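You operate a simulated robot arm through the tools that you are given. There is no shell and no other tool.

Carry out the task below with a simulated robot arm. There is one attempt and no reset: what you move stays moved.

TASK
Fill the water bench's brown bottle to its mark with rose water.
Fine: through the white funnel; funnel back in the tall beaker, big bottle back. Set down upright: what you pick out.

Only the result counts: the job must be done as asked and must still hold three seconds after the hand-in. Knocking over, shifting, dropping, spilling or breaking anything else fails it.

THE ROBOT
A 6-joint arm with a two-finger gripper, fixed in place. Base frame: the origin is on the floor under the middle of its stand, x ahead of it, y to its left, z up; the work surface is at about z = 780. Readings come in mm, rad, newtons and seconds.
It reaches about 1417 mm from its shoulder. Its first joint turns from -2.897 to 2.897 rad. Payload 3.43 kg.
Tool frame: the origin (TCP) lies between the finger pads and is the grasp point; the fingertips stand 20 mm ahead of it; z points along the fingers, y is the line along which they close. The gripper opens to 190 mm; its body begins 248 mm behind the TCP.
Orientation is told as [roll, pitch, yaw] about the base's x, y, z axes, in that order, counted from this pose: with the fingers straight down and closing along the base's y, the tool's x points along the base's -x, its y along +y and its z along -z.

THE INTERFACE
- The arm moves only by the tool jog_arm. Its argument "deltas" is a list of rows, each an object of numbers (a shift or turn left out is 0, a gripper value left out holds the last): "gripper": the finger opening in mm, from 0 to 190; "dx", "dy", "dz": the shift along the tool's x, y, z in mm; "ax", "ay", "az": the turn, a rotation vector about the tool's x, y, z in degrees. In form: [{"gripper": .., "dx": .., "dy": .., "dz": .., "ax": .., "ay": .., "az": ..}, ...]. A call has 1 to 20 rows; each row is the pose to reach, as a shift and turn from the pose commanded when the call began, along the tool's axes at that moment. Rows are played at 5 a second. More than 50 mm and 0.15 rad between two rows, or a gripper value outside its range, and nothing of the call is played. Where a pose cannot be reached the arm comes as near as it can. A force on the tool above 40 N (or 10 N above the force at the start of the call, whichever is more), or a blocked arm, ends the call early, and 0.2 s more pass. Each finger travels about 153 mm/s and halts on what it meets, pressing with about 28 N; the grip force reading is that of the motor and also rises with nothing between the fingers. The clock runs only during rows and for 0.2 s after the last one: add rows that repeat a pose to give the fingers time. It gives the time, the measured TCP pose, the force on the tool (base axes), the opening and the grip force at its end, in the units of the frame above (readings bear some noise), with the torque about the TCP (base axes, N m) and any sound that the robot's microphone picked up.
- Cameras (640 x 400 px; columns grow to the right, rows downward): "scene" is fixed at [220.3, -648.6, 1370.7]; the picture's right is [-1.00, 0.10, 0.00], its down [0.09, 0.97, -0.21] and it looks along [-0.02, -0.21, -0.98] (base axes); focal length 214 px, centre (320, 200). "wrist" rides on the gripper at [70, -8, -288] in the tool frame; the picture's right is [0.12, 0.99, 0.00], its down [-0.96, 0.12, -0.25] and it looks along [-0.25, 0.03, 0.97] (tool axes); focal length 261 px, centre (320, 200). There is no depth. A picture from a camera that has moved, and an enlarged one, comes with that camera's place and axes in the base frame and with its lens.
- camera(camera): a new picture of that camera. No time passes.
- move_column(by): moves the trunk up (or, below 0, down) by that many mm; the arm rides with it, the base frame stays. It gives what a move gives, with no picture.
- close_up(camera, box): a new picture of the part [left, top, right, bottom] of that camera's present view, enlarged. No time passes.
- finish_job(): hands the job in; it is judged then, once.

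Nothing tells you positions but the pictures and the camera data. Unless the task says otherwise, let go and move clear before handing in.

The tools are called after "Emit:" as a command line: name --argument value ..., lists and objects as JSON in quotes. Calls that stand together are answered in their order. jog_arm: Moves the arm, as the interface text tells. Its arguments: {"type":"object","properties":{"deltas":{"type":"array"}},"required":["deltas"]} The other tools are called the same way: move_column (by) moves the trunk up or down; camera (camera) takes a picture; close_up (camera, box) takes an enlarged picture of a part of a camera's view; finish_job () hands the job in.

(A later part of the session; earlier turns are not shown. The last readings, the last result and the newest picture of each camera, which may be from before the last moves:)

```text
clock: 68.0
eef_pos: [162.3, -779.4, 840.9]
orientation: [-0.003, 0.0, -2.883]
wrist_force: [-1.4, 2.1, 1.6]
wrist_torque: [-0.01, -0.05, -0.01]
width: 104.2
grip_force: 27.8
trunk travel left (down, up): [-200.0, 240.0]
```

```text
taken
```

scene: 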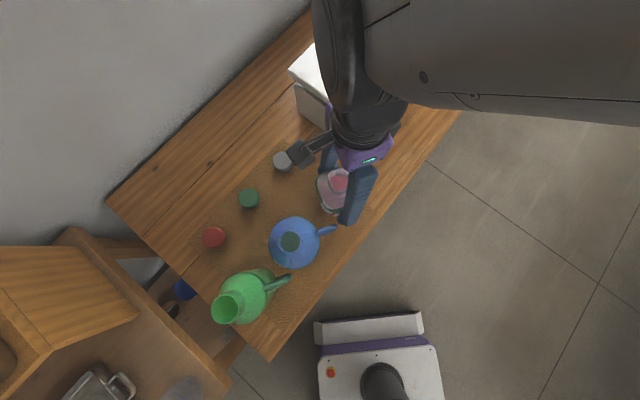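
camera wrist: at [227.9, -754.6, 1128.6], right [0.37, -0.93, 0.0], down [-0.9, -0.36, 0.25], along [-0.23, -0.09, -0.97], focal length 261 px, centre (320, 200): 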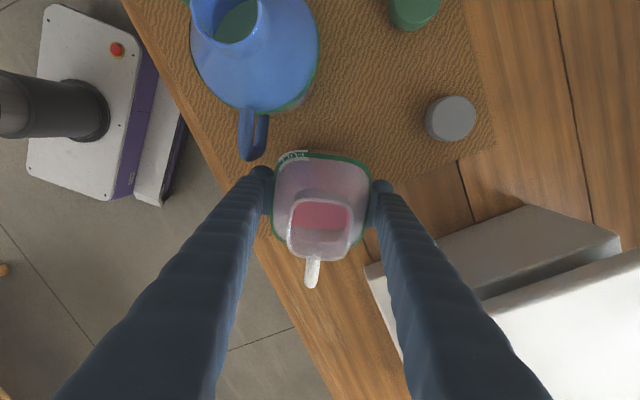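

Gripped at 104 mm width. I note the pick pose (162.3, -779.4, 840.7, yaw -2.882) for returning it. Lifting slowly.

Emit:
jog_arm --deltas '[{"dz": -3}, {"dz": -8}, {"dz": -15}, {"dz": -25}, {"dz": -25}, {"dz": -25}]'

Emit:
jog_arm --deltas '[{"dz": 0}, {"dz": 0}]'

Emit:
camera --camera "wrist"

Emit:
close_up --camera "scene" --box '[220, 100, 460, 300]'

```text
clock: 69.4
eef_pos: [161.8, -779.6, 863.8]
orientation: [-0.004, -0.001, -2.881]
wrist_force: [0.0, -1.0, -5.3]
wrist_torque: [0.02, 0.05, 0.0]
width: 104.1
grip_force: 28.3
trunk travel left (down, up): [-200.0, 240.0]
```

```text
clock: 70.0
eef_pos: [160.9, -779.2, 864.6]
orientation: [-0.004, -0.002, -2.883]
wrist_force: [0.2, -0.4, -5.0]
wrist_torque: [0.01, -0.02, 0.0]
width: 103.9
grip_force: 27.8
trunk travel left (down, up): [-200.0, 240.0]
```

```text
taken
camera wrist: at [227.8, -754.4, 1151.9], right [0.37, -0.93, 0.0], down [-0.9, -0.36, 0.25], along [-0.23, -0.09, -0.97], focal length 261 px, centre (320, 200)
```

wrist: 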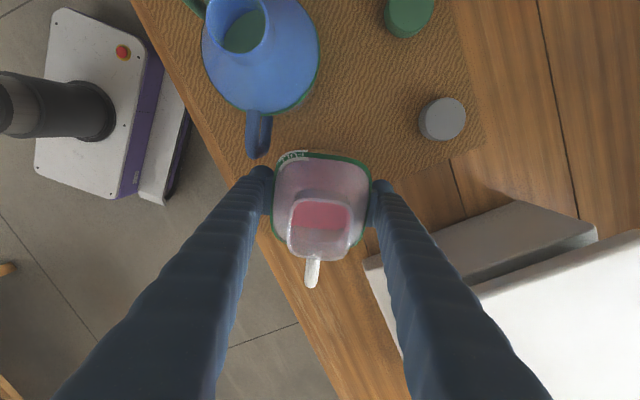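

```text
2.00 times, centred on (340, 200) of scene
camera zoom: at [220.3, -648.6, 1370.7], right [-1.0, 0.1, 0.0], down [0.09, 0.97, -0.21], along [-0.02, -0.21, -0.98], focal length 429 px, centre (280, 200)
```

zoom: 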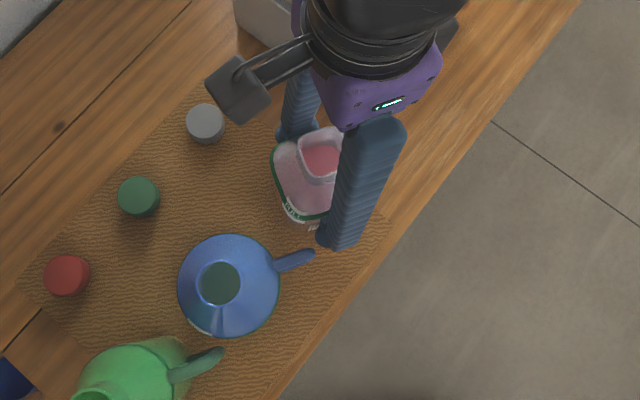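

The bottle weighs about 5.1 N (≈0.52 kg) in total. I'll lift it clear of the other bottles at moderate speed, staying upright.

Emit:
jog_arm --deltas '[{"dz": -10}, {"dz": -30}, {"dz": -60}, {"dz": -95}, {"dz": -130}, {"dz": -165}, {"dz": -200}, {"dz": -232}, {"dz": -255}, {"dz": -267}, {"dz": -267}]'

Emit:
camera --camera "wrist"

Emit:
camera --camera "scene"

```text
clock: 72.4
eef_pos: [162.6, -780.9, 1132.5]
orientation: [-0.004, -0.001, -2.88]
wrist_force: [0.6, -0.1, -5.8]
wrist_torque: [-0.03, 0.0, -0.01]
width: 104.1
grip_force: 27.3
trunk travel left (down, up): [-200.0, 240.0]
```

```text
taken
camera wrist: at [227.7, -755.4, 1419.8], right [0.37, -0.93, 0.0], down [-0.9, -0.36, 0.25], along [-0.23, -0.09, -0.97], focal length 261 px, centre (320, 200)
```

wrist: 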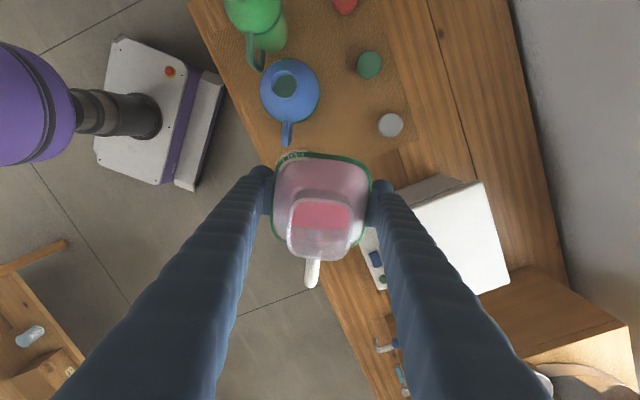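

```text
taken
```

scene: 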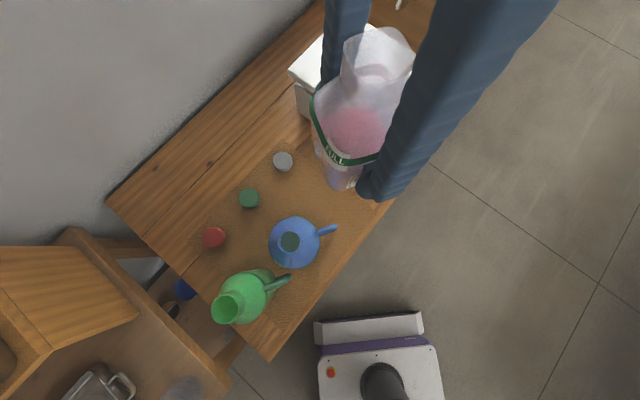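

Emit:
close_up --camera "scene" --box '[290, 10, 450, 220]'

Emit:
close_up --camera "wrist" --box '[260, 140, 380, 300]'

```text
1.90 times, centred on (370, 115) of scene
camera zoom: at [220.3, -648.6, 1370.7], right [-1.0, 0.1, 0.0], down [0.09, 0.97, -0.21], along [-0.02, -0.21, -0.98], focal length 408 px, centre (225, 362)
```

zoom: 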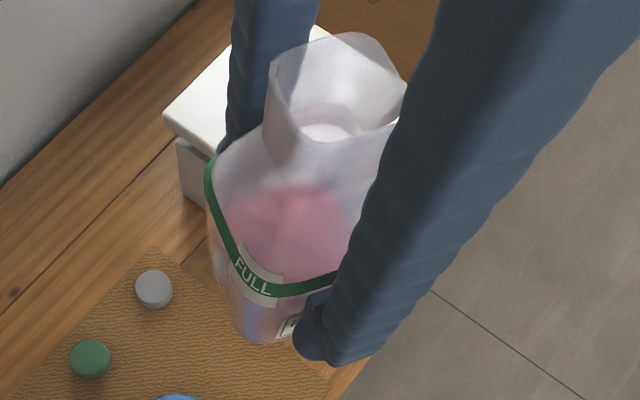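

```text
2.50 times, centred on (320, 220) of wrist
camera zoom: at [227.7, -755.4, 1419.8], right [0.37, -0.93, 0.0], down [-0.9, -0.36, 0.25], along [-0.23, -0.09, -0.97], focal length 652 px, centre (320, 150)
```

zoom: 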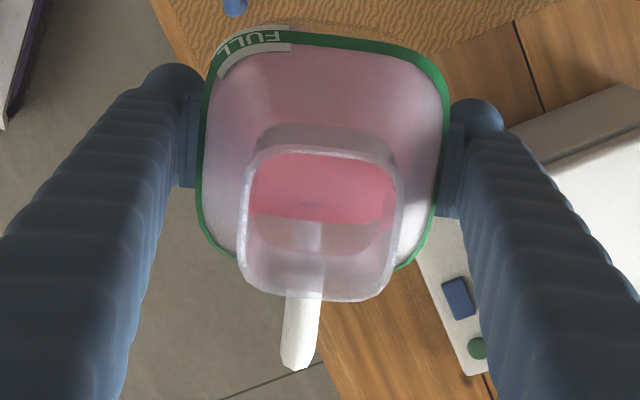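

The bottle is translucent with the liquid at the bottom of the body, so a large tilt (around 85–95°) will be needed. I'll carry it smoothly along the bench toward the brown bottle, keeping it upright and high.

Emit:
jog_arm --deltas '[{"dx": 7, "dy": -6.4, "az": -1.4}, {"dx": 21.1, "dy": -19.2, "az": -4.2}, {"dx": 42.3, "dy": -38.5, "az": -8.4}, {"dx": 70.5, "dy": -64.1, "az": -14}, {"dx": 98.6, "dy": -89.8, "az": -19.6}, {"dx": 126.8, "dy": -115.5, "az": -25.2}, {"dx": 155, "dy": -141.1, "az": -30.8}, {"dx": 183.2, "dy": -166.8, "az": -36.4}, {"dx": 211.4, "dy": -192.4, "az": -42}, {"dx": 239.6, "dy": -218.1, "az": -47.6}, {"dx": 267.7, "dy": -243.7, "az": -53.2}, {"dx": 295.9, "dy": -269.4, "az": -58.8}, {"dx": 320.6, "dy": -291.8, "az": -63.7}, {"dx": 338.2, "dy": -307.9, "az": -67.2}, {"dx": 348.8, "dy": -317.5, "az": -69.3}, {"dx": 352.3, "dy": -320.7, "az": -70}]'

Emit:
camera --camera "wrist"

Emit:
camera --camera "scene"

```text
clock: 75.8
eef_pos: [421.3, -378.8, 1131.6]
orientation: [-0.002, 0.002, -1.66]
wrist_force: [0.2, -0.6, -5.3]
wrist_torque: [0.01, 0.02, 0.01]
width: 104.0
grip_force: 28.2
trunk travel left (down, up): [-200.0, 240.0]
```

```text
taken
camera wrist: at [419.0, -310.1, 1419.1], right [1.0, 0.03, 0.0], down [0.03, -0.97, 0.24], along [0.01, -0.24, -0.97], focal length 261 px, centre (320, 200)
```

wrist: 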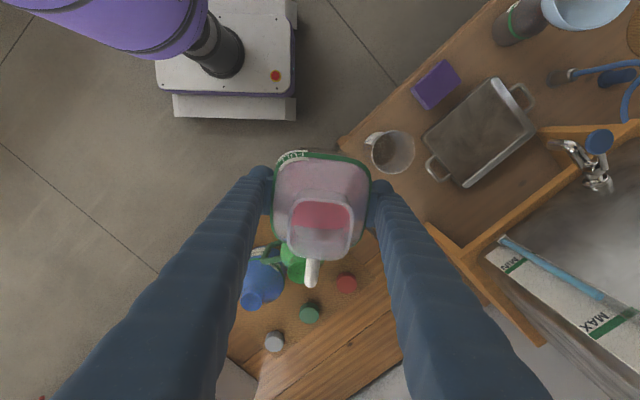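

```text
taken
```

scene: 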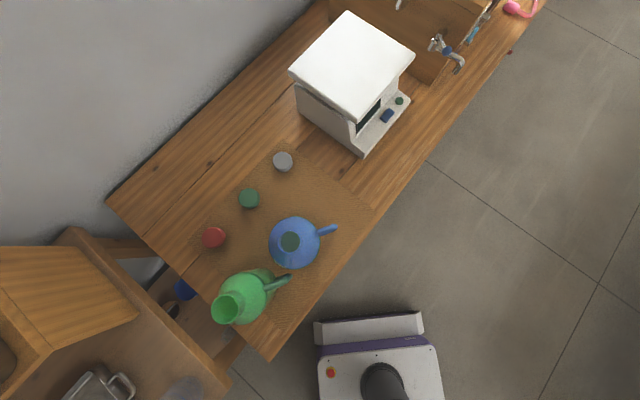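

Emit:
close_up --camera "wrist" --box '[470, 0, 640, 100]'

Emit:
close_up --camera "wrist" --box '[350, 110, 430, 190]'

```text
3.76 times, centred on (555, 50) of wrist
camera zoom: at [419.0, -310.1, 1419.1], right [1.0, 0.03, 0.0], down [0.03, -0.97, 0.24], along [0.01, -0.24, -0.97], focal length 981 px, centre (-565, 765)
```

zoom: 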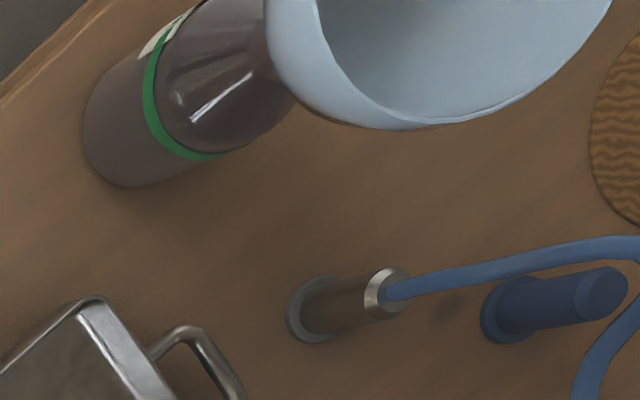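

```text
5.00 times, centred on (390, 150) of wrist
camera zoom: at [419.0, -310.1, 1419.1], right [1.0, 0.03, 0.0], down [0.03, -0.97, 0.24], along [0.01, -0.24, -0.97], focal length 1303 px, centre (-30, 450)
```

zoom: 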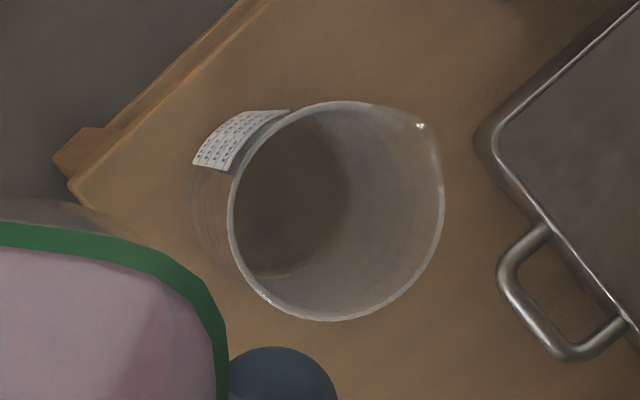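

The bottle is steady. Second leg: over to the pour side of the funnel, rotating to the pour heading.

Emit:
jog_arm --deltas '[{"dx": 5.2, "dy": 7, "az": -1.4}, {"dx": 17.2, "dy": 23.5, "az": -4.8}, {"dx": 34.5, "dy": 47, "az": -9.5}, {"dx": 56.8, "dy": 77.5, "az": -15.7}, {"dx": 81, "dy": 110.4, "az": -22.3}, {"dx": 105.1, "dy": 143.3, "az": -29}, {"dx": 129.2, "dy": 176.2, "az": -35.7}, {"dx": 153.3, "dy": 209.1, "az": -42.3}, {"dx": 177.4, "dy": 242, "az": -49}, {"dx": 201.5, "dy": 274.9, "az": -55.6}, {"dx": 225.6, "dy": 307.8, "az": -62.3}, {"dx": 249.8, "dy": 340.7, "az": -68.9}, {"dx": 272.2, "dy": 371.2, "az": -75.1}, {"dx": 292.8, "dy": 399.4, "az": -80.8}, {"dx": 310.1, "dy": 422.9, "az": -85.6}, {"dx": 325.6, "dy": 444.1, "az": -89.9}, {"dx": 337.6, "dy": 460.5, "az": -93.2}, {"dx": 344.5, "dy": 469.9, "az": -95.1}]'

Emit:
jog_arm --deltas '[{"dx": 0}, {"dx": 0}]'

Emit:
camera --camera "wrist"

```text
clock: 79.6
eef_pos: [918.6, -76.8, 1131.9]
orientation: [0.003, 0.003, 0.001]
wrist_force: [0.0, -0.6, -6.2]
wrist_torque: [-0.03, 0.02, -0.02]
width: 103.8
grip_force: 27.9
trunk travel left (down, up): [-200.0, 240.0]
```

```text
clock: 80.2
eef_pos: [917.0, -77.3, 1131.7]
orientation: [0.001, 0.003, -0.002]
wrist_force: [-1.2, -0.5, -6.4]
wrist_torque: [0.01, 0.01, -0.01]
width: 103.7
grip_force: 27.9
trunk travel left (down, up): [-200.0, 240.0]
```

```text
taken
camera wrist: at [847.9, -87.1, 1419.7], right [-0.12, 0.99, 0.0], down [0.96, 0.12, 0.24], along [0.24, 0.03, -0.97], focal length 261 px, centre (320, 200)
```

wrist: 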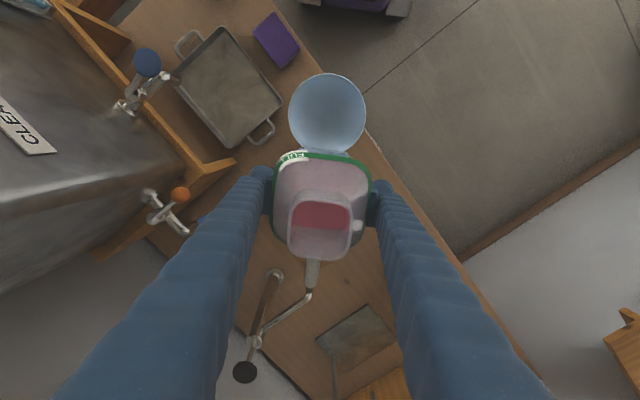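

The funnel is straight ahead on the pour side, centred to within ~1 mm laterally. I'll first tilt the bottle to 60° high above (no flow is expected yet at that angle), checking reachability.

Emit:
jog_arm --deltas '[{"dx": -1, "ay": -2}, {"dx": -4, "ay": -7}, {"dx": -7, "ay": -13}, {"dx": -10, "ay": -19}, {"dx": -13, "ay": -25}, {"dx": -16, "ay": -31}, {"dx": -18, "ay": -36}, {"dx": -20, "ay": -40}, {"dx": -20, "ay": -40}]'

Emit:
camera --camera "wrist"

```text
clock: 82.2
eef_pos: [940.0, -78.3, 1131.6]
orientation: [0.002, -0.696, -0.001]
wrist_force: [-0.2, 0.1, -5.3]
wrist_torque: [-0.01, 0.03, 0.0]
width: 103.8
grip_force: 28.2
trunk travel left (down, up): [-200.0, 240.0]
```

```text
taken
camera wrist: at [700.6, -88.2, 1306.5], right [-0.09, 0.99, -0.07], down [0.58, 0.11, 0.81], along [0.81, 0.03, -0.59], focal length 261 px, centre (320, 200)
```

wrist: 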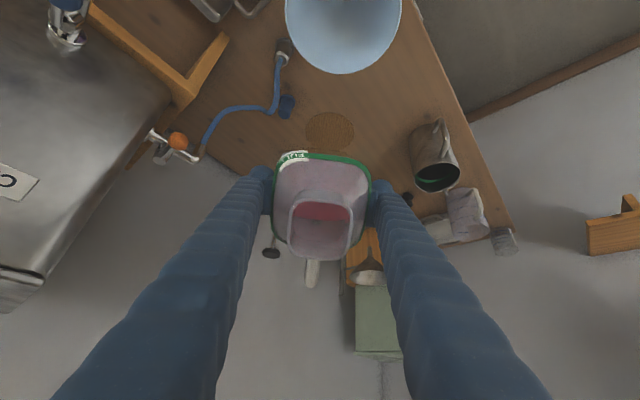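

Tilt is tracking well with no loss of weight. Continuing to about 62° at the same height.

Emit:
jog_arm --deltas '[{"dx": -1, "dz": 0.5, "ay": -4}, {"dx": -2, "dz": 1.5, "ay": -9}, {"dx": -3, "dz": 2.5, "ay": -14}, {"dx": -3.4, "dz": 2.9, "ay": -19}, {"dx": -3.4, "dz": 2.9, "ay": -22}, {"dx": -3.4, "dz": 2.9, "ay": -22}]'

Emit:
camera --camera "wrist"

Emit:
close_up --camera "wrist" --box '[250, 130, 390, 290]'

```text
clock: 83.8
eef_pos: [921.9, -10.1, 1113.6]
orientation: [0.143, -1.034, 0.073]
wrist_force: [0.2, 0.8, -6.0]
wrist_torque: [-0.02, 0.06, -0.08]
width: 102.5
grip_force: 28.7
out of reach, approached as far as the arm can: row 1, 2, 3, 4, 5, 6
trunk travel left (down, up): [-200.0, 240.0]
stopped in row 6: the arm was blocked; the commanded pose is now the measured one
```

```text
taken
camera wrist: at [646.6, -80.0, 1199.6], right [-0.25, 0.97, -0.03], down [0.26, 0.1, 0.96], along [0.93, 0.23, -0.28], focal length 261 px, centre (320, 200)
```

wrist: 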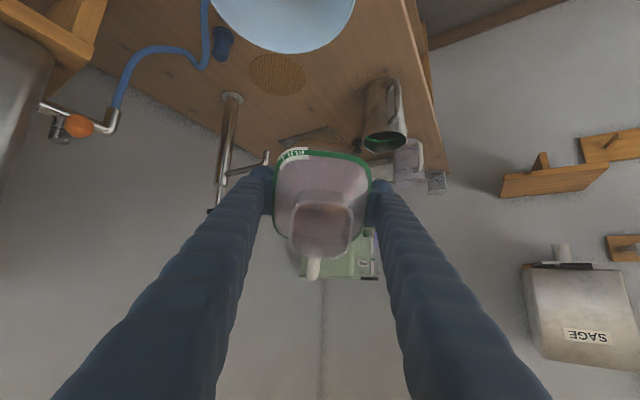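

```text
2.50 times, centred on (320, 210) of wrist
camera zoom: at [646.6, -80.0, 1199.6], right [-0.25, 0.97, -0.03], down [0.26, 0.1, 0.96], along [0.93, 0.23, -0.28], focal length 652 px, centre (320, 175)
```

zoom: 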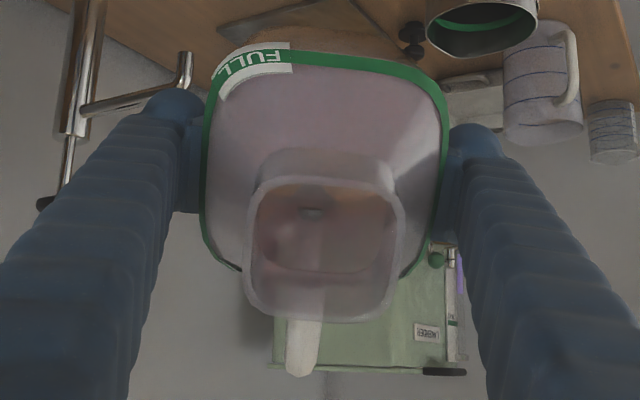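

The forward (in-plane) tilt hits an arm limit beyond about 45–60°, so this pour heading won't work. No liquid was lost; I'll bring the bottle back upright and rethink the heading.

Emit:
jog_arm --deltas '[{"ax": 0.4, "ay": 5}, {"ax": 0.9, "ay": 11}, {"ax": 1.4, "ay": 17}, {"ax": 2, "ay": 23.5}, {"ax": 2.5, "ay": 30}, {"ax": 3, "ay": 36}, {"ax": 3.6, "ay": 42.5}, {"ax": 4.1, "ay": 49}, {"ax": 4.7, "ay": 55}, {"ax": 5, "ay": 59.4}, {"ax": 5, "ay": 59.4}]'

Emit:
camera --camera "wrist"

```text
clock: 86.2
eef_pos: [921.7, -10.8, 1116.7]
orientation: [0.001, -0.001, 0.152]
wrist_force: [-0.8, 0.8, -5.4]
wrist_torque: [-0.01, -0.04, 0.01]
width: 101.9
grip_force: 28.3
out of reach, approached as far as the arm can: row 4
trunk travel left (down, up): [-200.0, 240.0]
```

```text
taken
camera wrist: at [853.4, -30.8, 1404.1], right [-0.27, 0.96, 0.0], down [0.93, 0.26, 0.25], along [0.24, 0.07, -0.97], focal length 261 px, centre (320, 200)
```

wrist: 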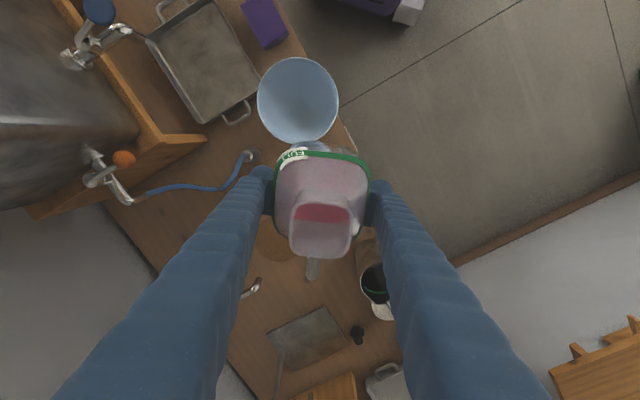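

Upright again with weight unchanged. Let me verify that the bottle hasn't slipped in the grip.

Emit:
close_up --camera "wrist" --box '[260, 140, 380, 300]'

```text
2.50 times, centred on (320, 220) of wrist
camera zoom: at [853.4, -30.8, 1404.1], right [-0.27, 0.96, 0.0], down [0.93, 0.26, 0.25], along [0.24, 0.07, -0.97], focal length 652 px, centre (320, 150)
```

zoom: 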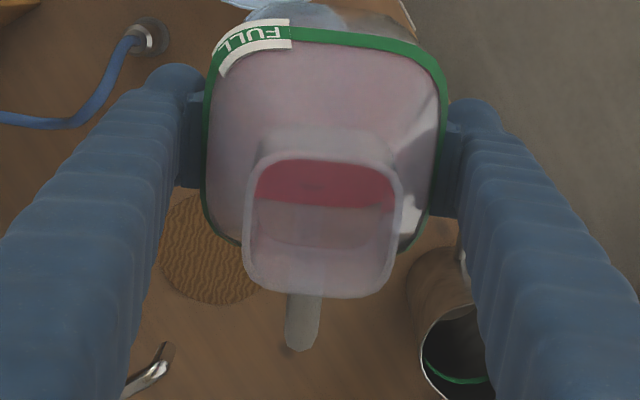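

The bottle slid a few mm and tipped ~2° in the grip during that blocked move, still firmly held. I'll now turn to a sideways pour heading (along the bench, yaw +45°), where the wrist is not near its singular pose.

Emit:
jog_arm --deltas '[{"dx": 3, "dy": 1.5, "dz": -2, "az": -3}, {"dx": 8, "dy": 4, "dz": -4, "az": -9}, {"dx": 14, "dy": 6.5, "dz": -7, "az": -15.5}, {"dx": 20, "dy": 9, "dz": -10, "az": -22}, {"dx": 25, "dy": 11.5, "dz": -12, "az": -28.5}, {"dx": 28.5, "dy": 13, "dz": -14, "az": -33.5}, {"dx": 30, "dy": 13.5, "dz": -14.3, "az": -36.3}, {"dx": 30, "dy": 13.5, "dz": -14.3, "az": -36.3}]'

Emit:
camera --camera "wrist"

```text
clock: 88.0
eef_pos: [892.1, -2.8, 1129.6]
orientation: [-0.002, 0.0, 0.789]
wrist_force: [0.4, -0.4, -5.4]
wrist_torque: [0.01, -0.01, -0.03]
width: 102.3
grip_force: 28.0
trunk travel left (down, up): [-200.0, 240.0]
```

```text
taken
camera wrist: at [846.7, -59.5, 1416.8], right [-0.79, 0.62, 0.0], down [0.6, 0.76, 0.25], along [0.15, 0.19, -0.97], focal length 261 px, centre (320, 200)
```

wrist: 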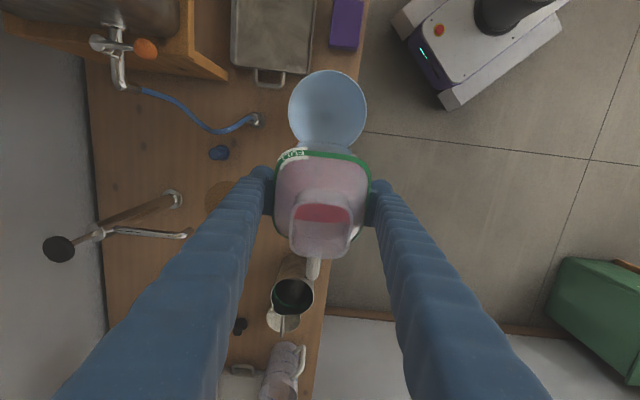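

Emit:
jog_arm --deltas '[{"ay": -3}, {"ay": -8}, {"ay": -13}, {"ay": -18}, {"ay": -23}, {"ay": -27}, {"ay": -30}]'

Emit:
jog_arm --deltas '[{"ay": -3}, {"ay": -6}]'

```text
clock: 89.6
eef_pos: [891.0, -2.1, 1129.8]
orientation: [0.0, -0.525, 0.786]
wrist_force: [0.8, 0.6, -5.0]
wrist_torque: [-0.08, 0.02, -0.04]
width: 102.1
grip_force: 28.0
trunk travel left (down, up): [-200.0, 240.0]
```

```text
clock: 90.2
eef_pos: [890.2, -4.4, 1129.8]
orientation: [0.0, -0.627, 0.785]
wrist_force: [-0.2, -0.4, -5.9]
wrist_torque: [0.04, 0.03, 0.0]
width: 101.9
grip_force: 27.9
trunk travel left (down, up): [-200.0, 240.0]
```

Emit:
jog_arm --deltas '[{"ay": -3}, {"ay": -6}]'

Emit:
jog_arm --deltas '[{"ay": -3}, {"ay": -6}]'

Emit:
jog_arm --deltas '[{"ay": -3}, {"ay": -6}]'

```text
clock: 90.8
eef_pos: [890.2, -3.9, 1132.2]
orientation: [0.001, -0.734, 0.784]
wrist_force: [-0.5, -0.3, -6.1]
wrist_torque: [-0.03, 0.02, 0.04]
width: 102.2
grip_force: 28.4
trunk travel left (down, up): [-200.0, 240.0]
```

```text
clock: 91.4
eef_pos: [890.5, -3.0, 1130.1]
orientation: [0.0, -0.838, 0.785]
wrist_force: [-0.1, 0.5, -6.2]
wrist_torque: [-0.02, 0.05, -0.01]
width: 102.0
grip_force: 27.9
trunk travel left (down, up): [-200.0, 240.0]
```

```text
clock: 92.0
eef_pos: [891.1, -3.7, 1130.6]
orientation: [0.0, -0.941, 0.784]
wrist_force: [0.4, 0.1, -5.7]
wrist_torque: [-0.02, 0.05, 0.0]
width: 102.0
grip_force: 28.0
trunk travel left (down, up): [-200.0, 240.0]
```

This heading works: 54° reached cleanly. Checking the view before tilting further.

Emit:
jog_arm --deltas '[{"ay": -3}, {"ay": -6}]'

Emit:
camera --camera "wrist"

Emit:
close_up --camera "wrist" --box '[250, 130, 390, 290]'

```text
clock: 92.6
eef_pos: [891.6, -4.0, 1129.1]
orientation: [0.0, -1.049, 0.787]
wrist_force: [0.0, -0.5, -5.5]
wrist_torque: [-0.04, 0.07, 0.03]
width: 102.2
grip_force: 28.2
trunk travel left (down, up): [-200.0, 240.0]
```

```text
taken
camera wrist: at [695.9, -211.6, 1212.3], right [-0.74, 0.66, -0.1], down [0.11, 0.27, 0.96], along [0.66, 0.7, -0.27], focal length 261 px, centre (320, 200)
```

wrist: 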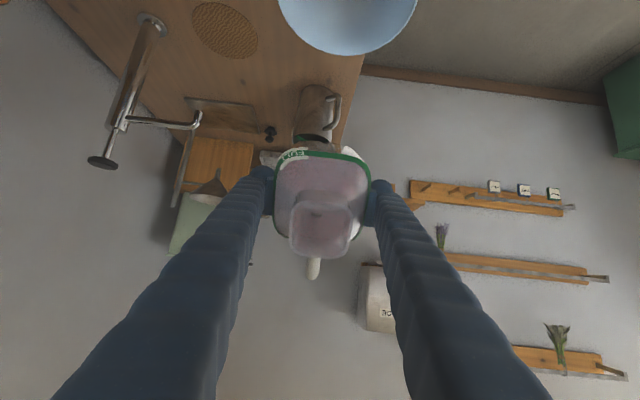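

```text
2.50 times, centred on (320, 210) of wrist
camera zoom: at [695.9, -211.6, 1212.3], right [-0.74, 0.66, -0.1], down [0.11, 0.27, 0.96], along [0.66, 0.7, -0.27], focal length 652 px, centre (320, 175)
```

zoom: 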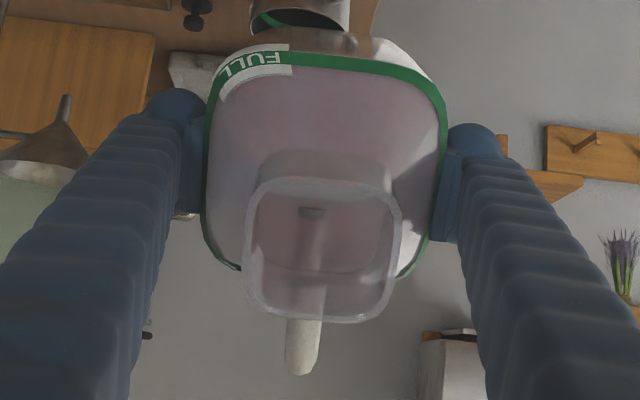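

The bottle tilts as planned with liquid still well below the lip. Now I move to the pour position: lip just behind the funnel's centre and ~50 mm above its rim.

Emit:
jog_arm --deltas '[{"dx": 8, "dy": 0.2, "dz": 7}, {"dx": 25, "dy": 0.5, "dz": 21}, {"dx": 45, "dy": 0.8, "dz": 37.5}, {"dx": 63, "dy": 1.1, "dz": 52.5}, {"dx": 76, "dy": 1.3, "dz": 63.4}, {"dx": 82.6, "dy": 1.4, "dz": 68.9}, {"dx": 82.6, "dy": 1.4, "dz": 68.9}]'

Emit:
camera --camera "wrist"

Emit:
close_up --camera "wrist" --box '[220, 0, 420, 300]'

```text
clock: 94.2
eef_pos: [903.9, 11.1, 1024.7]
orientation: [0.0, -1.048, 0.787]
wrist_force: [-0.4, 0.1, -6.6]
wrist_torque: [-0.05, 0.09, 0.03]
width: 101.5
grip_force: 28.5
trunk travel left (down, up): [-200.0, 240.0]
```

```text
taken
camera wrist: at [707.1, -196.3, 1106.8], right [-0.74, 0.66, -0.1], down [0.11, 0.27, 0.96], along [0.66, 0.7, -0.27], focal length 261 px, centre (320, 200)
```

wrist: 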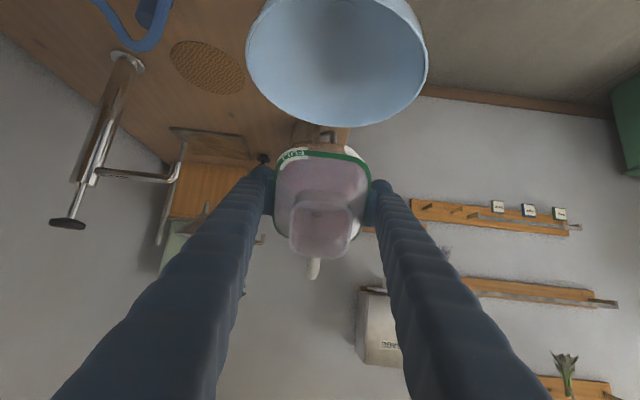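

```text
1.33 times, centred on (320, 150) of wrist
camera zoom: at [707.1, -196.3, 1106.8], right [-0.74, 0.66, -0.1], down [0.11, 0.27, 0.96], along [0.66, 0.7, -0.27], focal length 348 px, centre (320, 267)
```

zoom: 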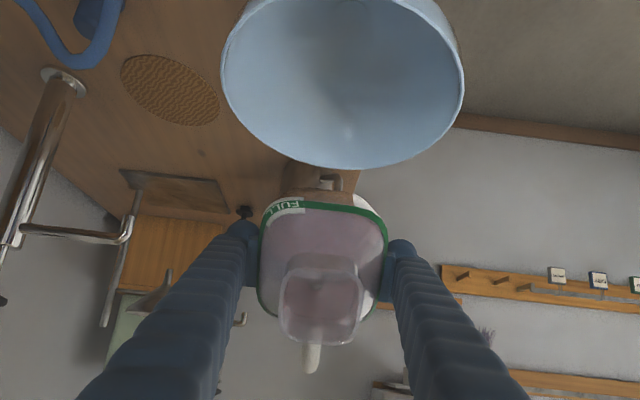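

The mouth is laterally aligned with the funnel (<1 mm) and the lip is ~20 mm behind its centre. Tilting on in place to 75°.

Emit:
jog_arm --deltas '[{"ay": -2}, {"ay": -5}, {"ay": -8}, {"ay": -8}]'

Emit:
jog_arm --deltas '[{"ay": -2}, {"ay": -5}, {"ay": -7}, {"ay": -7}]'

Emit:
camera --camera "wrist"

Emit:
close_up --camera "wrist" --box '[220, 60, 420, 300]'

```text
clock: 95.2
eef_pos: [901.8, 10.7, 1023.4]
orientation: [0.0, -1.187, 0.785]
wrist_force: [-0.4, -0.3, -5.8]
wrist_torque: [-0.06, 0.05, 0.05]
width: 101.9
grip_force: 27.7
trunk travel left (down, up): [-200.0, 240.0]
```

```text
clock: 96.2
eef_pos: [903.9, 9.8, 1024.0]
orientation: [0.001, -1.308, 0.785]
wrist_force: [-0.3, -0.6, -5.3]
wrist_torque: [-0.07, 0.07, 0.0]
width: 101.8
grip_force: 28.2
trunk travel left (down, up): [-200.0, 240.0]
```

```text
taken
camera wrist: at [699.3, -205.4, 1030.4], right [-0.72, 0.68, -0.12], down [-0.07, 0.09, 0.99], along [0.69, 0.73, -0.01], focal length 261 px, centre (320, 200)
```

wrist: 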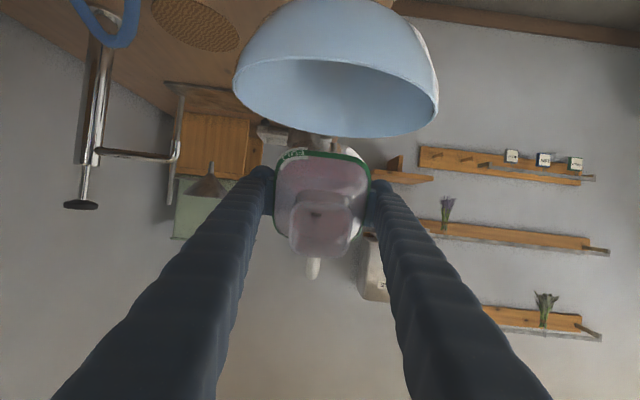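

```text
1.67 times, centred on (320, 180) of wrist
camera zoom: at [699.3, -205.4, 1030.4], right [-0.72, 0.68, -0.12], down [-0.07, 0.09, 0.99], along [0.69, 0.73, -0.01], focal length 434 px, centre (320, 233)
```

zoom: 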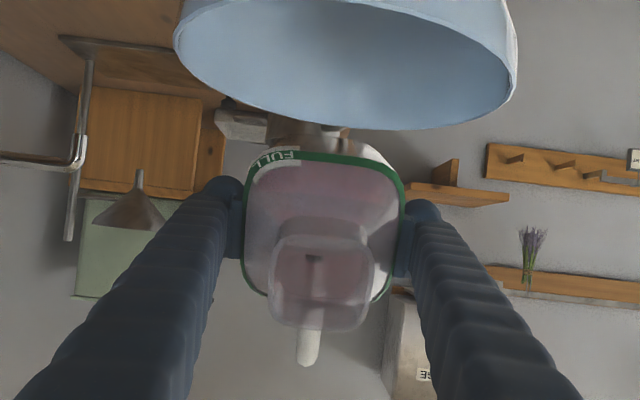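

At 75° still no flow (weight about 5.7 N). Increasing in small steps with weight checks.

Emit:
jog_arm --deltas '[{"ay": -1.5}, {"ay": -3}, {"ay": -3}]'

Emit:
jog_arm --deltas '[{"ay": -1}, {"ay": -2}, {"ay": -2}]'

Emit:
camera --camera "wrist"

Emit:
close_up --camera "wrist" --box '[260, 120, 380, 270]'

```text
clock: 97.0
eef_pos: [903.1, 10.4, 1024.0]
orientation: [0.001, -1.362, 0.786]
wrist_force: [0.1, -0.6, -4.7]
wrist_torque: [-0.05, 0.06, -0.01]
width: 101.9
grip_force: 27.5
trunk travel left (down, up): [-200.0, 240.0]
```

```text
clock: 97.8
eef_pos: [903.5, 10.2, 1024.7]
orientation: [0.0, -1.395, 0.785]
wrist_force: [0.2, -0.8, -6.6]
wrist_torque: [-0.03, 0.05, 0.02]
width: 101.9
grip_force: 27.2
trunk travel left (down, up): [-200.0, 240.0]
```

```text
taken
camera wrist: at [699.9, -205.1, 1005.0], right [-0.72, 0.69, -0.12], down [-0.14, 0.03, 0.99], along [0.68, 0.73, 0.07], focal length 261 px, centre (320, 200)
```

wrist: 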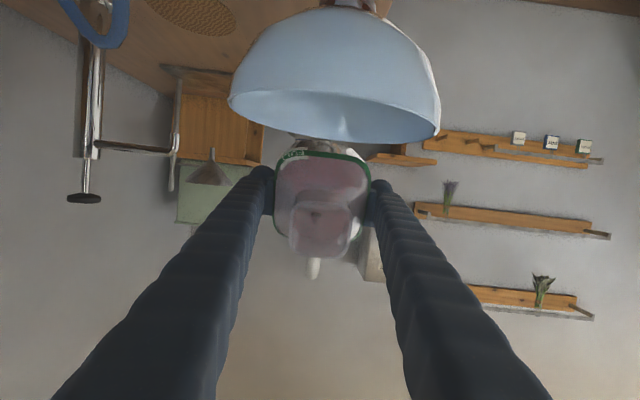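

```text
2.67 times, centred on (320, 195) of wrist
camera zoom: at [699.9, -205.1, 1005.0], right [-0.72, 0.69, -0.12], down [-0.14, 0.03, 0.99], along [0.68, 0.73, 0.07], focal length 695 px, centre (320, 213)
```

zoom: 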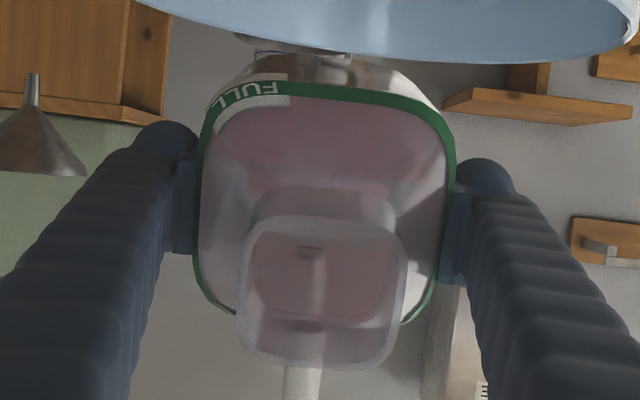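

Emit:
jog_arm --deltas '[{"ay": -1}, {"ay": -2}, {"ay": -2}, {"ay": -2}]'

Emit:
camera --camera "wrist"

Emit:
jog_arm --deltas '[{"ay": -1}, {"ay": -2}, {"ay": -2}, {"ay": -2}]'

Emit:
camera --camera "wrist"

```text
clock: 98.8
eef_pos: [903.5, 11.0, 1024.1]
orientation: [0.0, -1.431, 0.785]
wrist_force: [-0.6, 0.2, -5.6]
wrist_torque: [-0.07, 0.09, 0.02]
width: 101.7
grip_force: 27.6
trunk travel left (down, up): [-200.0, 240.0]
```

```text
taken
camera wrist: at [700.7, -203.8, 994.5], right [-0.71, 0.69, -0.12], down [-0.16, 0.0, 0.99], along [0.68, 0.72, 0.11], focal length 261 px, centre (320, 200)
```

wrist: 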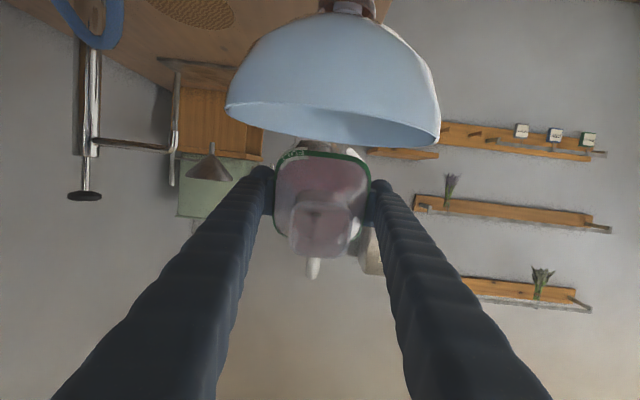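

```text
clock: 99.8
eef_pos: [903.8, 10.4, 1023.8]
orientation: [0.001, -1.466, 0.784]
wrist_force: [-0.2, -0.7, -5.8]
wrist_torque: [-0.09, 0.04, 0.03]
width: 101.8
grip_force: 27.9
trunk travel left (down, up): [-200.0, 240.0]
```

```text
taken
camera wrist: at [701.1, -203.2, 984.2], right [-0.71, 0.69, -0.12], down [-0.18, -0.02, 0.98], along [0.68, 0.72, 0.14], focal length 261 px, centre (320, 200)
```

wrist: 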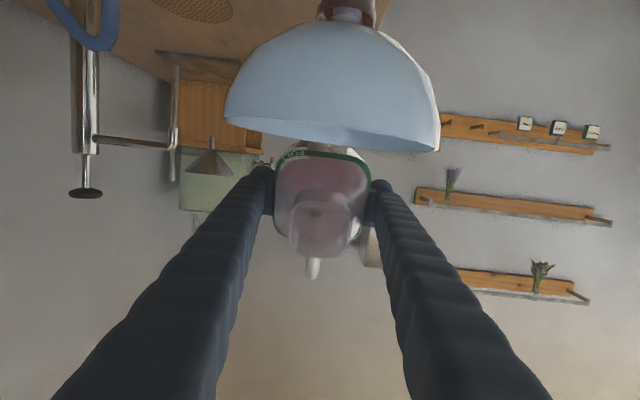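

Emit:
jog_arm --deltas '[{"ay": -1}, {"ay": -2}, {"ay": -2}, {"ay": -2}]'

Emit:
camera --camera "wrist"

Emit:
close_up --camera "wrist" --box '[260, 120, 380, 270]'

```text
clock: 100.8
eef_pos: [903.8, 10.6, 1023.8]
orientation: [-0.002, -1.502, 0.789]
wrist_force: [0.3, -0.1, -5.0]
wrist_torque: [-0.09, 0.09, 0.0]
width: 101.9
grip_force: 28.4
trunk travel left (down, up): [-200.0, 240.0]
```

```text
taken
camera wrist: at [702.4, -202.0, 973.8], right [-0.71, 0.7, -0.12], down [-0.21, -0.05, 0.98], along [0.67, 0.72, 0.18], focal length 261 px, centre (320, 200)
```

wrist: 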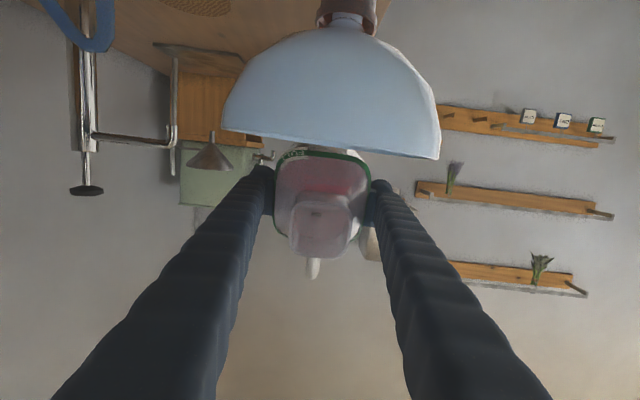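

```text
2.67 times, centred on (320, 195) of wrist
camera zoom: at [702.4, -202.0, 973.8], right [-0.71, 0.7, -0.12], down [-0.21, -0.05, 0.98], along [0.67, 0.72, 0.18], focal length 695 px, centre (320, 213)
```

zoom: 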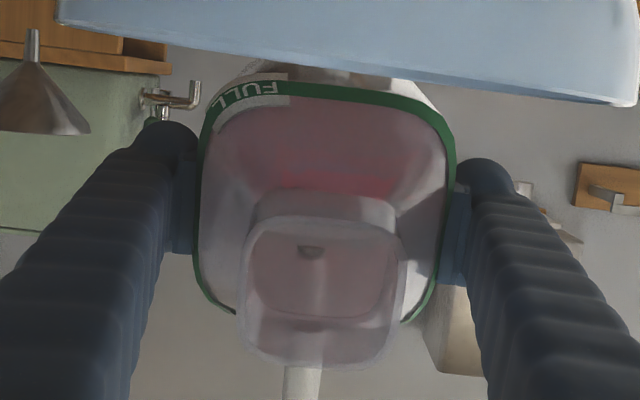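

The pink liquid surface is now just reaching the level of the neck's lower edge. A few more degrees should start the flow.

Emit:
jog_arm --deltas '[{"ay": -0.7}, {"ay": -1.5}, {"ay": -1.5}, {"ay": -1.5}]'

Emit:
close_up --camera "wrist" --box '[260, 120, 380, 270]'

Emit:
jog_arm --deltas '[{"ay": -0.7}, {"ay": -1.5}, {"ay": -1.5}, {"ay": -1.5}]'

Emit:
close_up --camera "wrist" --box '[260, 120, 380, 270]'

```text
clock: 101.8
eef_pos: [903.2, 11.4, 1023.2]
orientation: [-0.002, -1.527, 0.786]
wrist_force: [-0.1, 0.1, -5.7]
wrist_torque: [-0.11, 0.08, 0.01]
width: 101.7
grip_force: 28.4
trunk travel left (down, up): [-200.0, 240.0]
```

```text
2.67 times, centred on (320, 195) of wrist
camera zoom: at [703.3, -200.7, 965.7], right [-0.71, 0.7, -0.12], down [-0.23, -0.06, 0.97], along [0.67, 0.71, 0.2], focal length 695 px, centre (320, 213)
```

zoom: 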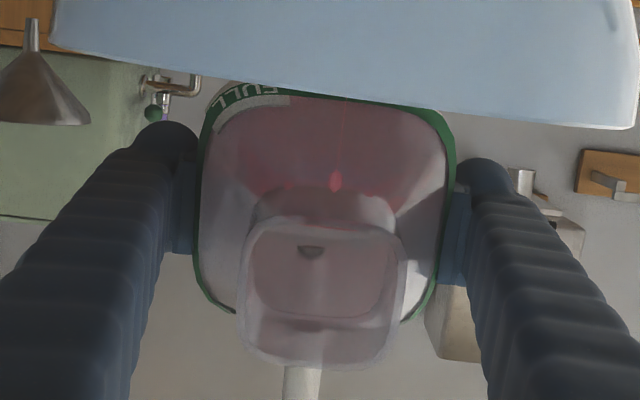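

```text
clock: 102.8
eef_pos: [904.1, 11.0, 1025.3]
orientation: [0.002, -1.553, 0.784]
wrist_force: [-0.8, 0.3, -6.0]
wrist_torque: [-0.07, 0.08, 0.0]
width: 101.5
grip_force: 27.6
trunk travel left (down, up): [-200.0, 240.0]
```

```text
2.67 times, centred on (320, 195) of wrist
camera zoom: at [704.5, -200.0, 958.3], right [-0.7, 0.7, -0.12], down [-0.24, -0.08, 0.97], along [0.67, 0.71, 0.23], focal length 695 px, centre (320, 213)
```

zoom: 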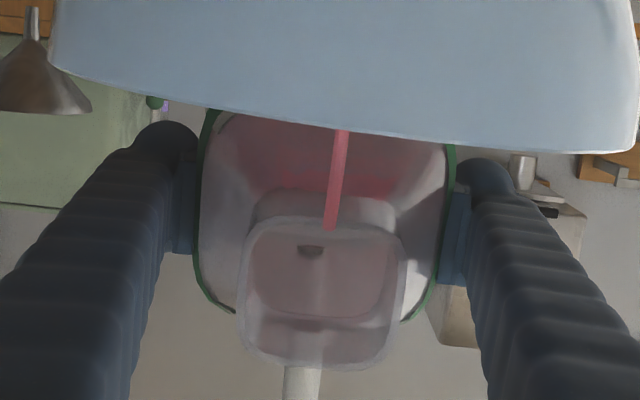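

Flow has started: a thin stream falls from the lip into the funnel. Holding and watching the weight.

Emit:
jog_arm --deltas '[{"ay": 0}, {"ay": 0}, {"ay": 0}]'

Emit:
camera --camera "wrist"

Emit:
close_up --camera "wrist" --box '[260, 120, 380, 270]'

```text
clock: 103.6
eef_pos: [904.2, 9.9, 1022.9]
orientation: [0.002, -1.554, 0.786]
wrist_force: [0.1, -0.2, -5.0]
wrist_torque: [-0.08, 0.11, 0.01]
width: 101.8
grip_force: 28.5
trunk travel left (down, up): [-200.0, 240.0]
```

```text
taken
camera wrist: at [704.6, -200.0, 958.2], right [-0.7, 0.7, -0.12], down [-0.24, -0.08, 0.97], along [0.67, 0.71, 0.23], focal length 261 px, centre (320, 200)
```

wrist: 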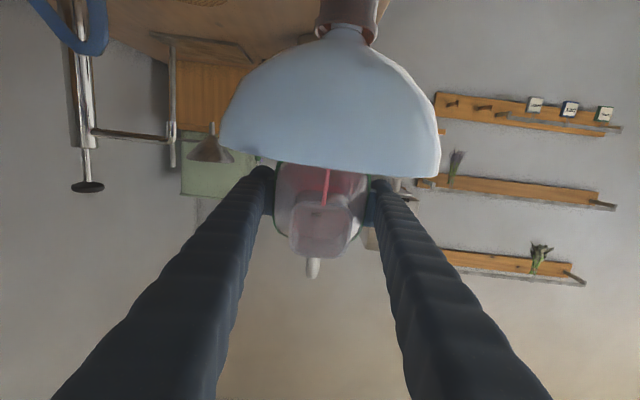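

```text
2.67 times, centred on (320, 195) of wrist
camera zoom: at [704.6, -200.0, 958.2], right [-0.7, 0.7, -0.12], down [-0.24, -0.08, 0.97], along [0.67, 0.71, 0.23], focal length 695 px, centre (320, 213)
```

zoom: 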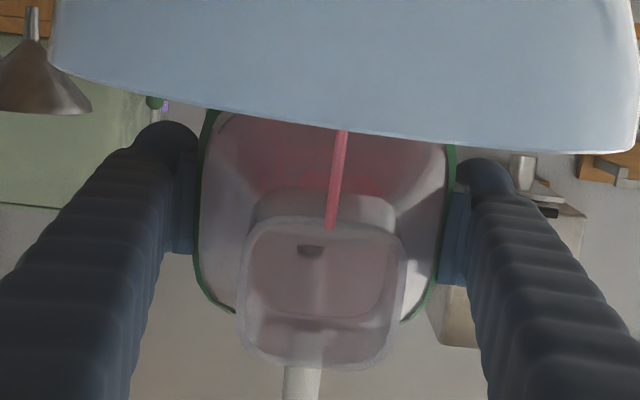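

Emit:
jog_arm --deltas '[{"ay": 0}, {"ay": 0}, {"ay": 0}, {"ay": 0}, {"ay": 0}]'

Emit:
jog_arm --deltas '[{"ay": 0}]'

Emit:
jog_arm --deltas '[{"ay": 0}]'

Emit:
close_up --camera "wrist" --box '[260, 120, 380, 270]'

```text
clock: 104.8
eef_pos: [903.0, 10.2, 1024.3]
orientation: [0.001, -1.553, 0.783]
wrist_force: [0.1, 0.5, -5.5]
wrist_torque: [-0.04, 0.06, 0.01]
width: 101.6
grip_force: 28.3
trunk travel left (down, up): [-200.0, 240.0]
```

```text
clock: 105.2
eef_pos: [903.2, 11.1, 1023.8]
orientation: [0.0, -1.553, 0.784]
wrist_force: [-0.4, -0.5, -4.9]
wrist_torque: [-0.06, 0.09, -0.05]
width: 101.8
grip_force: 28.1
trunk travel left (down, up): [-200.0, 240.0]
```

```text
clock: 105.6
eef_pos: [903.1, 11.0, 1024.2]
orientation: [0.0, -1.555, 0.784]
wrist_force: [-0.1, 0.1, -4.7]
wrist_torque: [-0.1, 0.06, 0.0]
width: 101.8
grip_force: 28.3
trunk travel left (down, up): [-200.0, 240.0]
```

```text
2.67 times, centred on (320, 195) of wrist
camera zoom: at [704.6, -200.0, 958.2], right [-0.7, 0.7, -0.12], down [-0.24, -0.08, 0.97], along [0.67, 0.71, 0.23], focal length 695 px, centre (320, 213)
```

zoom: 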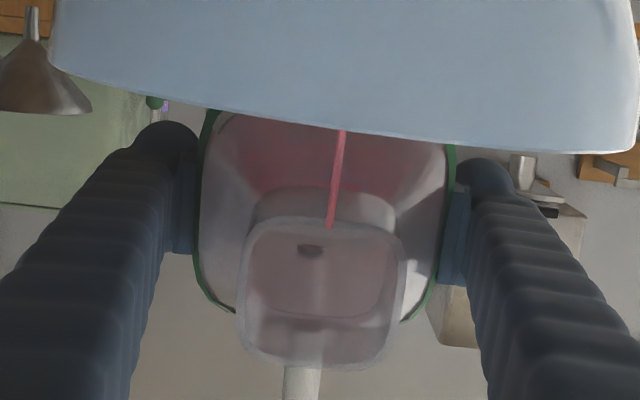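

Weight is down to about 5.0 N and the stream is thinning. Tilting a little more in 1° steps, holding between.

Emit:
jog_arm --deltas '[{"ay": -0.5}, {"ay": -1}, {"ay": -1}, {"ay": -1}, {"ay": -1}]'

Emit:
jog_arm --deltas '[{"ay": 0}, {"ay": 0}]'

Emit:
jog_arm --deltas '[{"ay": 0}]'

Emit:
close_up --camera "wrist" --box '[260, 120, 380, 270]'

```text
clock: 106.8
eef_pos: [902.9, 12.0, 1023.5]
orientation: [0.794, -1.572, -0.009]
wrist_force: [-0.2, 0.4, -5.7]
wrist_torque: [-0.07, 0.11, 0.01]
width: 101.9
grip_force: 27.7
trunk travel left (down, up): [-200.0, 240.0]
```

```text
clock: 107.4
eef_pos: [902.3, 11.5, 1022.7]
orientation: [-0.04, -1.57, 0.825]
wrist_force: [0.4, -0.7, -5.0]
wrist_torque: [-0.06, 0.09, -0.02]
width: 101.6
grip_force: 28.0
trunk travel left (down, up): [-200.0, 240.0]
```

```text
clock: 107.8
eef_pos: [904.1, 10.8, 1023.1]
orientation: [0.336, -1.571, 0.448]
wrist_force: [0.2, -0.2, -5.6]
wrist_torque: [-0.06, 0.13, 0.01]
width: 101.9
grip_force: 27.7
trunk travel left (down, up): [-200.0, 240.0]
```

```text
2.67 times, centred on (320, 195) of wrist
camera zoom: at [705.3, -198.5, 953.5], right [-0.7, 0.7, -0.12], down [-0.26, -0.09, 0.96], along [0.66, 0.71, 0.25], focal length 695 px, centre (320, 213)
```

zoom: 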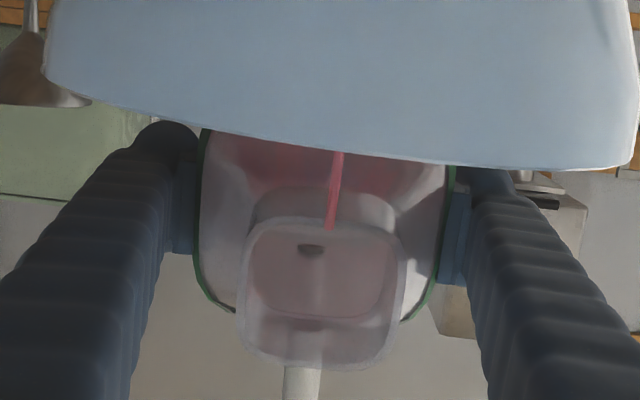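

The stream is thin (a few mL/s). I'll tilt slightly further and hold longer, checking that the stream still lands in the funnel.

Emit:
jog_arm --deltas '[{"ay": -0.7}, {"ay": -1.5}, {"ay": -1.5}, {"ay": -1.5}, {"ay": -1.5}, {"ay": -1.5}]'

Emit:
close_up --camera "wrist" --box '[240, 100, 400, 270]'

Emit:
jog_arm --deltas '[{"ay": 0}, {"ay": 0}, {"ay": 0}, {"ay": 0}, {"ay": 0}, {"ay": 0}]'

Emit:
close_up --camera "wrist" --box '[240, 100, 400, 270]'

```text
clock: 109.2
eef_pos: [902.9, 11.3, 1024.6]
orientation: [-3.14, -1.544, -2.358]
wrist_force: [0.4, -0.4, -4.5]
wrist_torque: [-0.07, 0.05, 0.0]
width: 101.8
grip_force: 27.3
trunk travel left (down, up): [-200.0, 240.0]
```

```text
2.35 times, centred on (320, 185) of wrist
camera zoom: at [706.8, -197.2, 946.2], right [-0.7, 0.7, -0.12], down [-0.27, -0.11, 0.96], along [0.66, 0.7, 0.27], focal length 613 px, centre (320, 235)
```

zoom: 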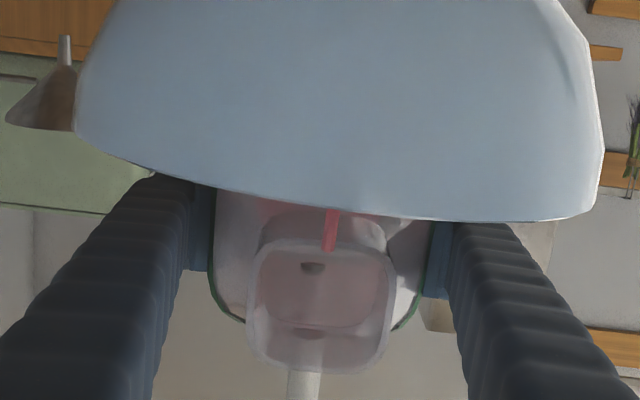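

```text
clock: 110.6
eef_pos: [903.1, 11.8, 1024.7]
orientation: [-3.14, -1.545, -2.359]
wrist_force: [0.5, 0.8, -5.0]
wrist_torque: [-0.06, 0.09, 0.02]
width: 101.6
grip_force: 28.2
trunk travel left (down, up): [-200.0, 240.0]
```

```text
2.35 times, centred on (320, 185) of wrist
camera zoom: at [706.8, -197.3, 946.3], right [-0.7, 0.7, -0.12], down [-0.27, -0.11, 0.96], along [0.66, 0.7, 0.27], focal length 613 px, centre (320, 235)
```

zoom: 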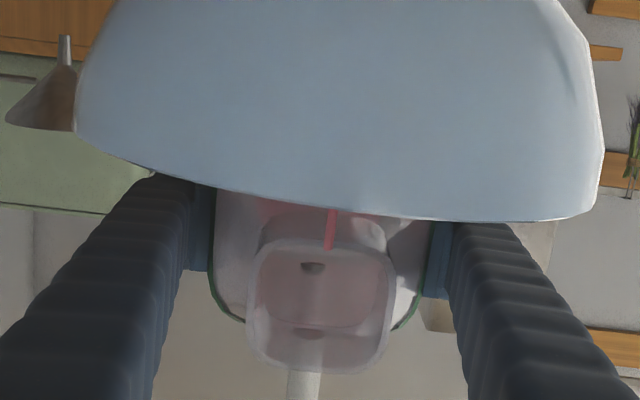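

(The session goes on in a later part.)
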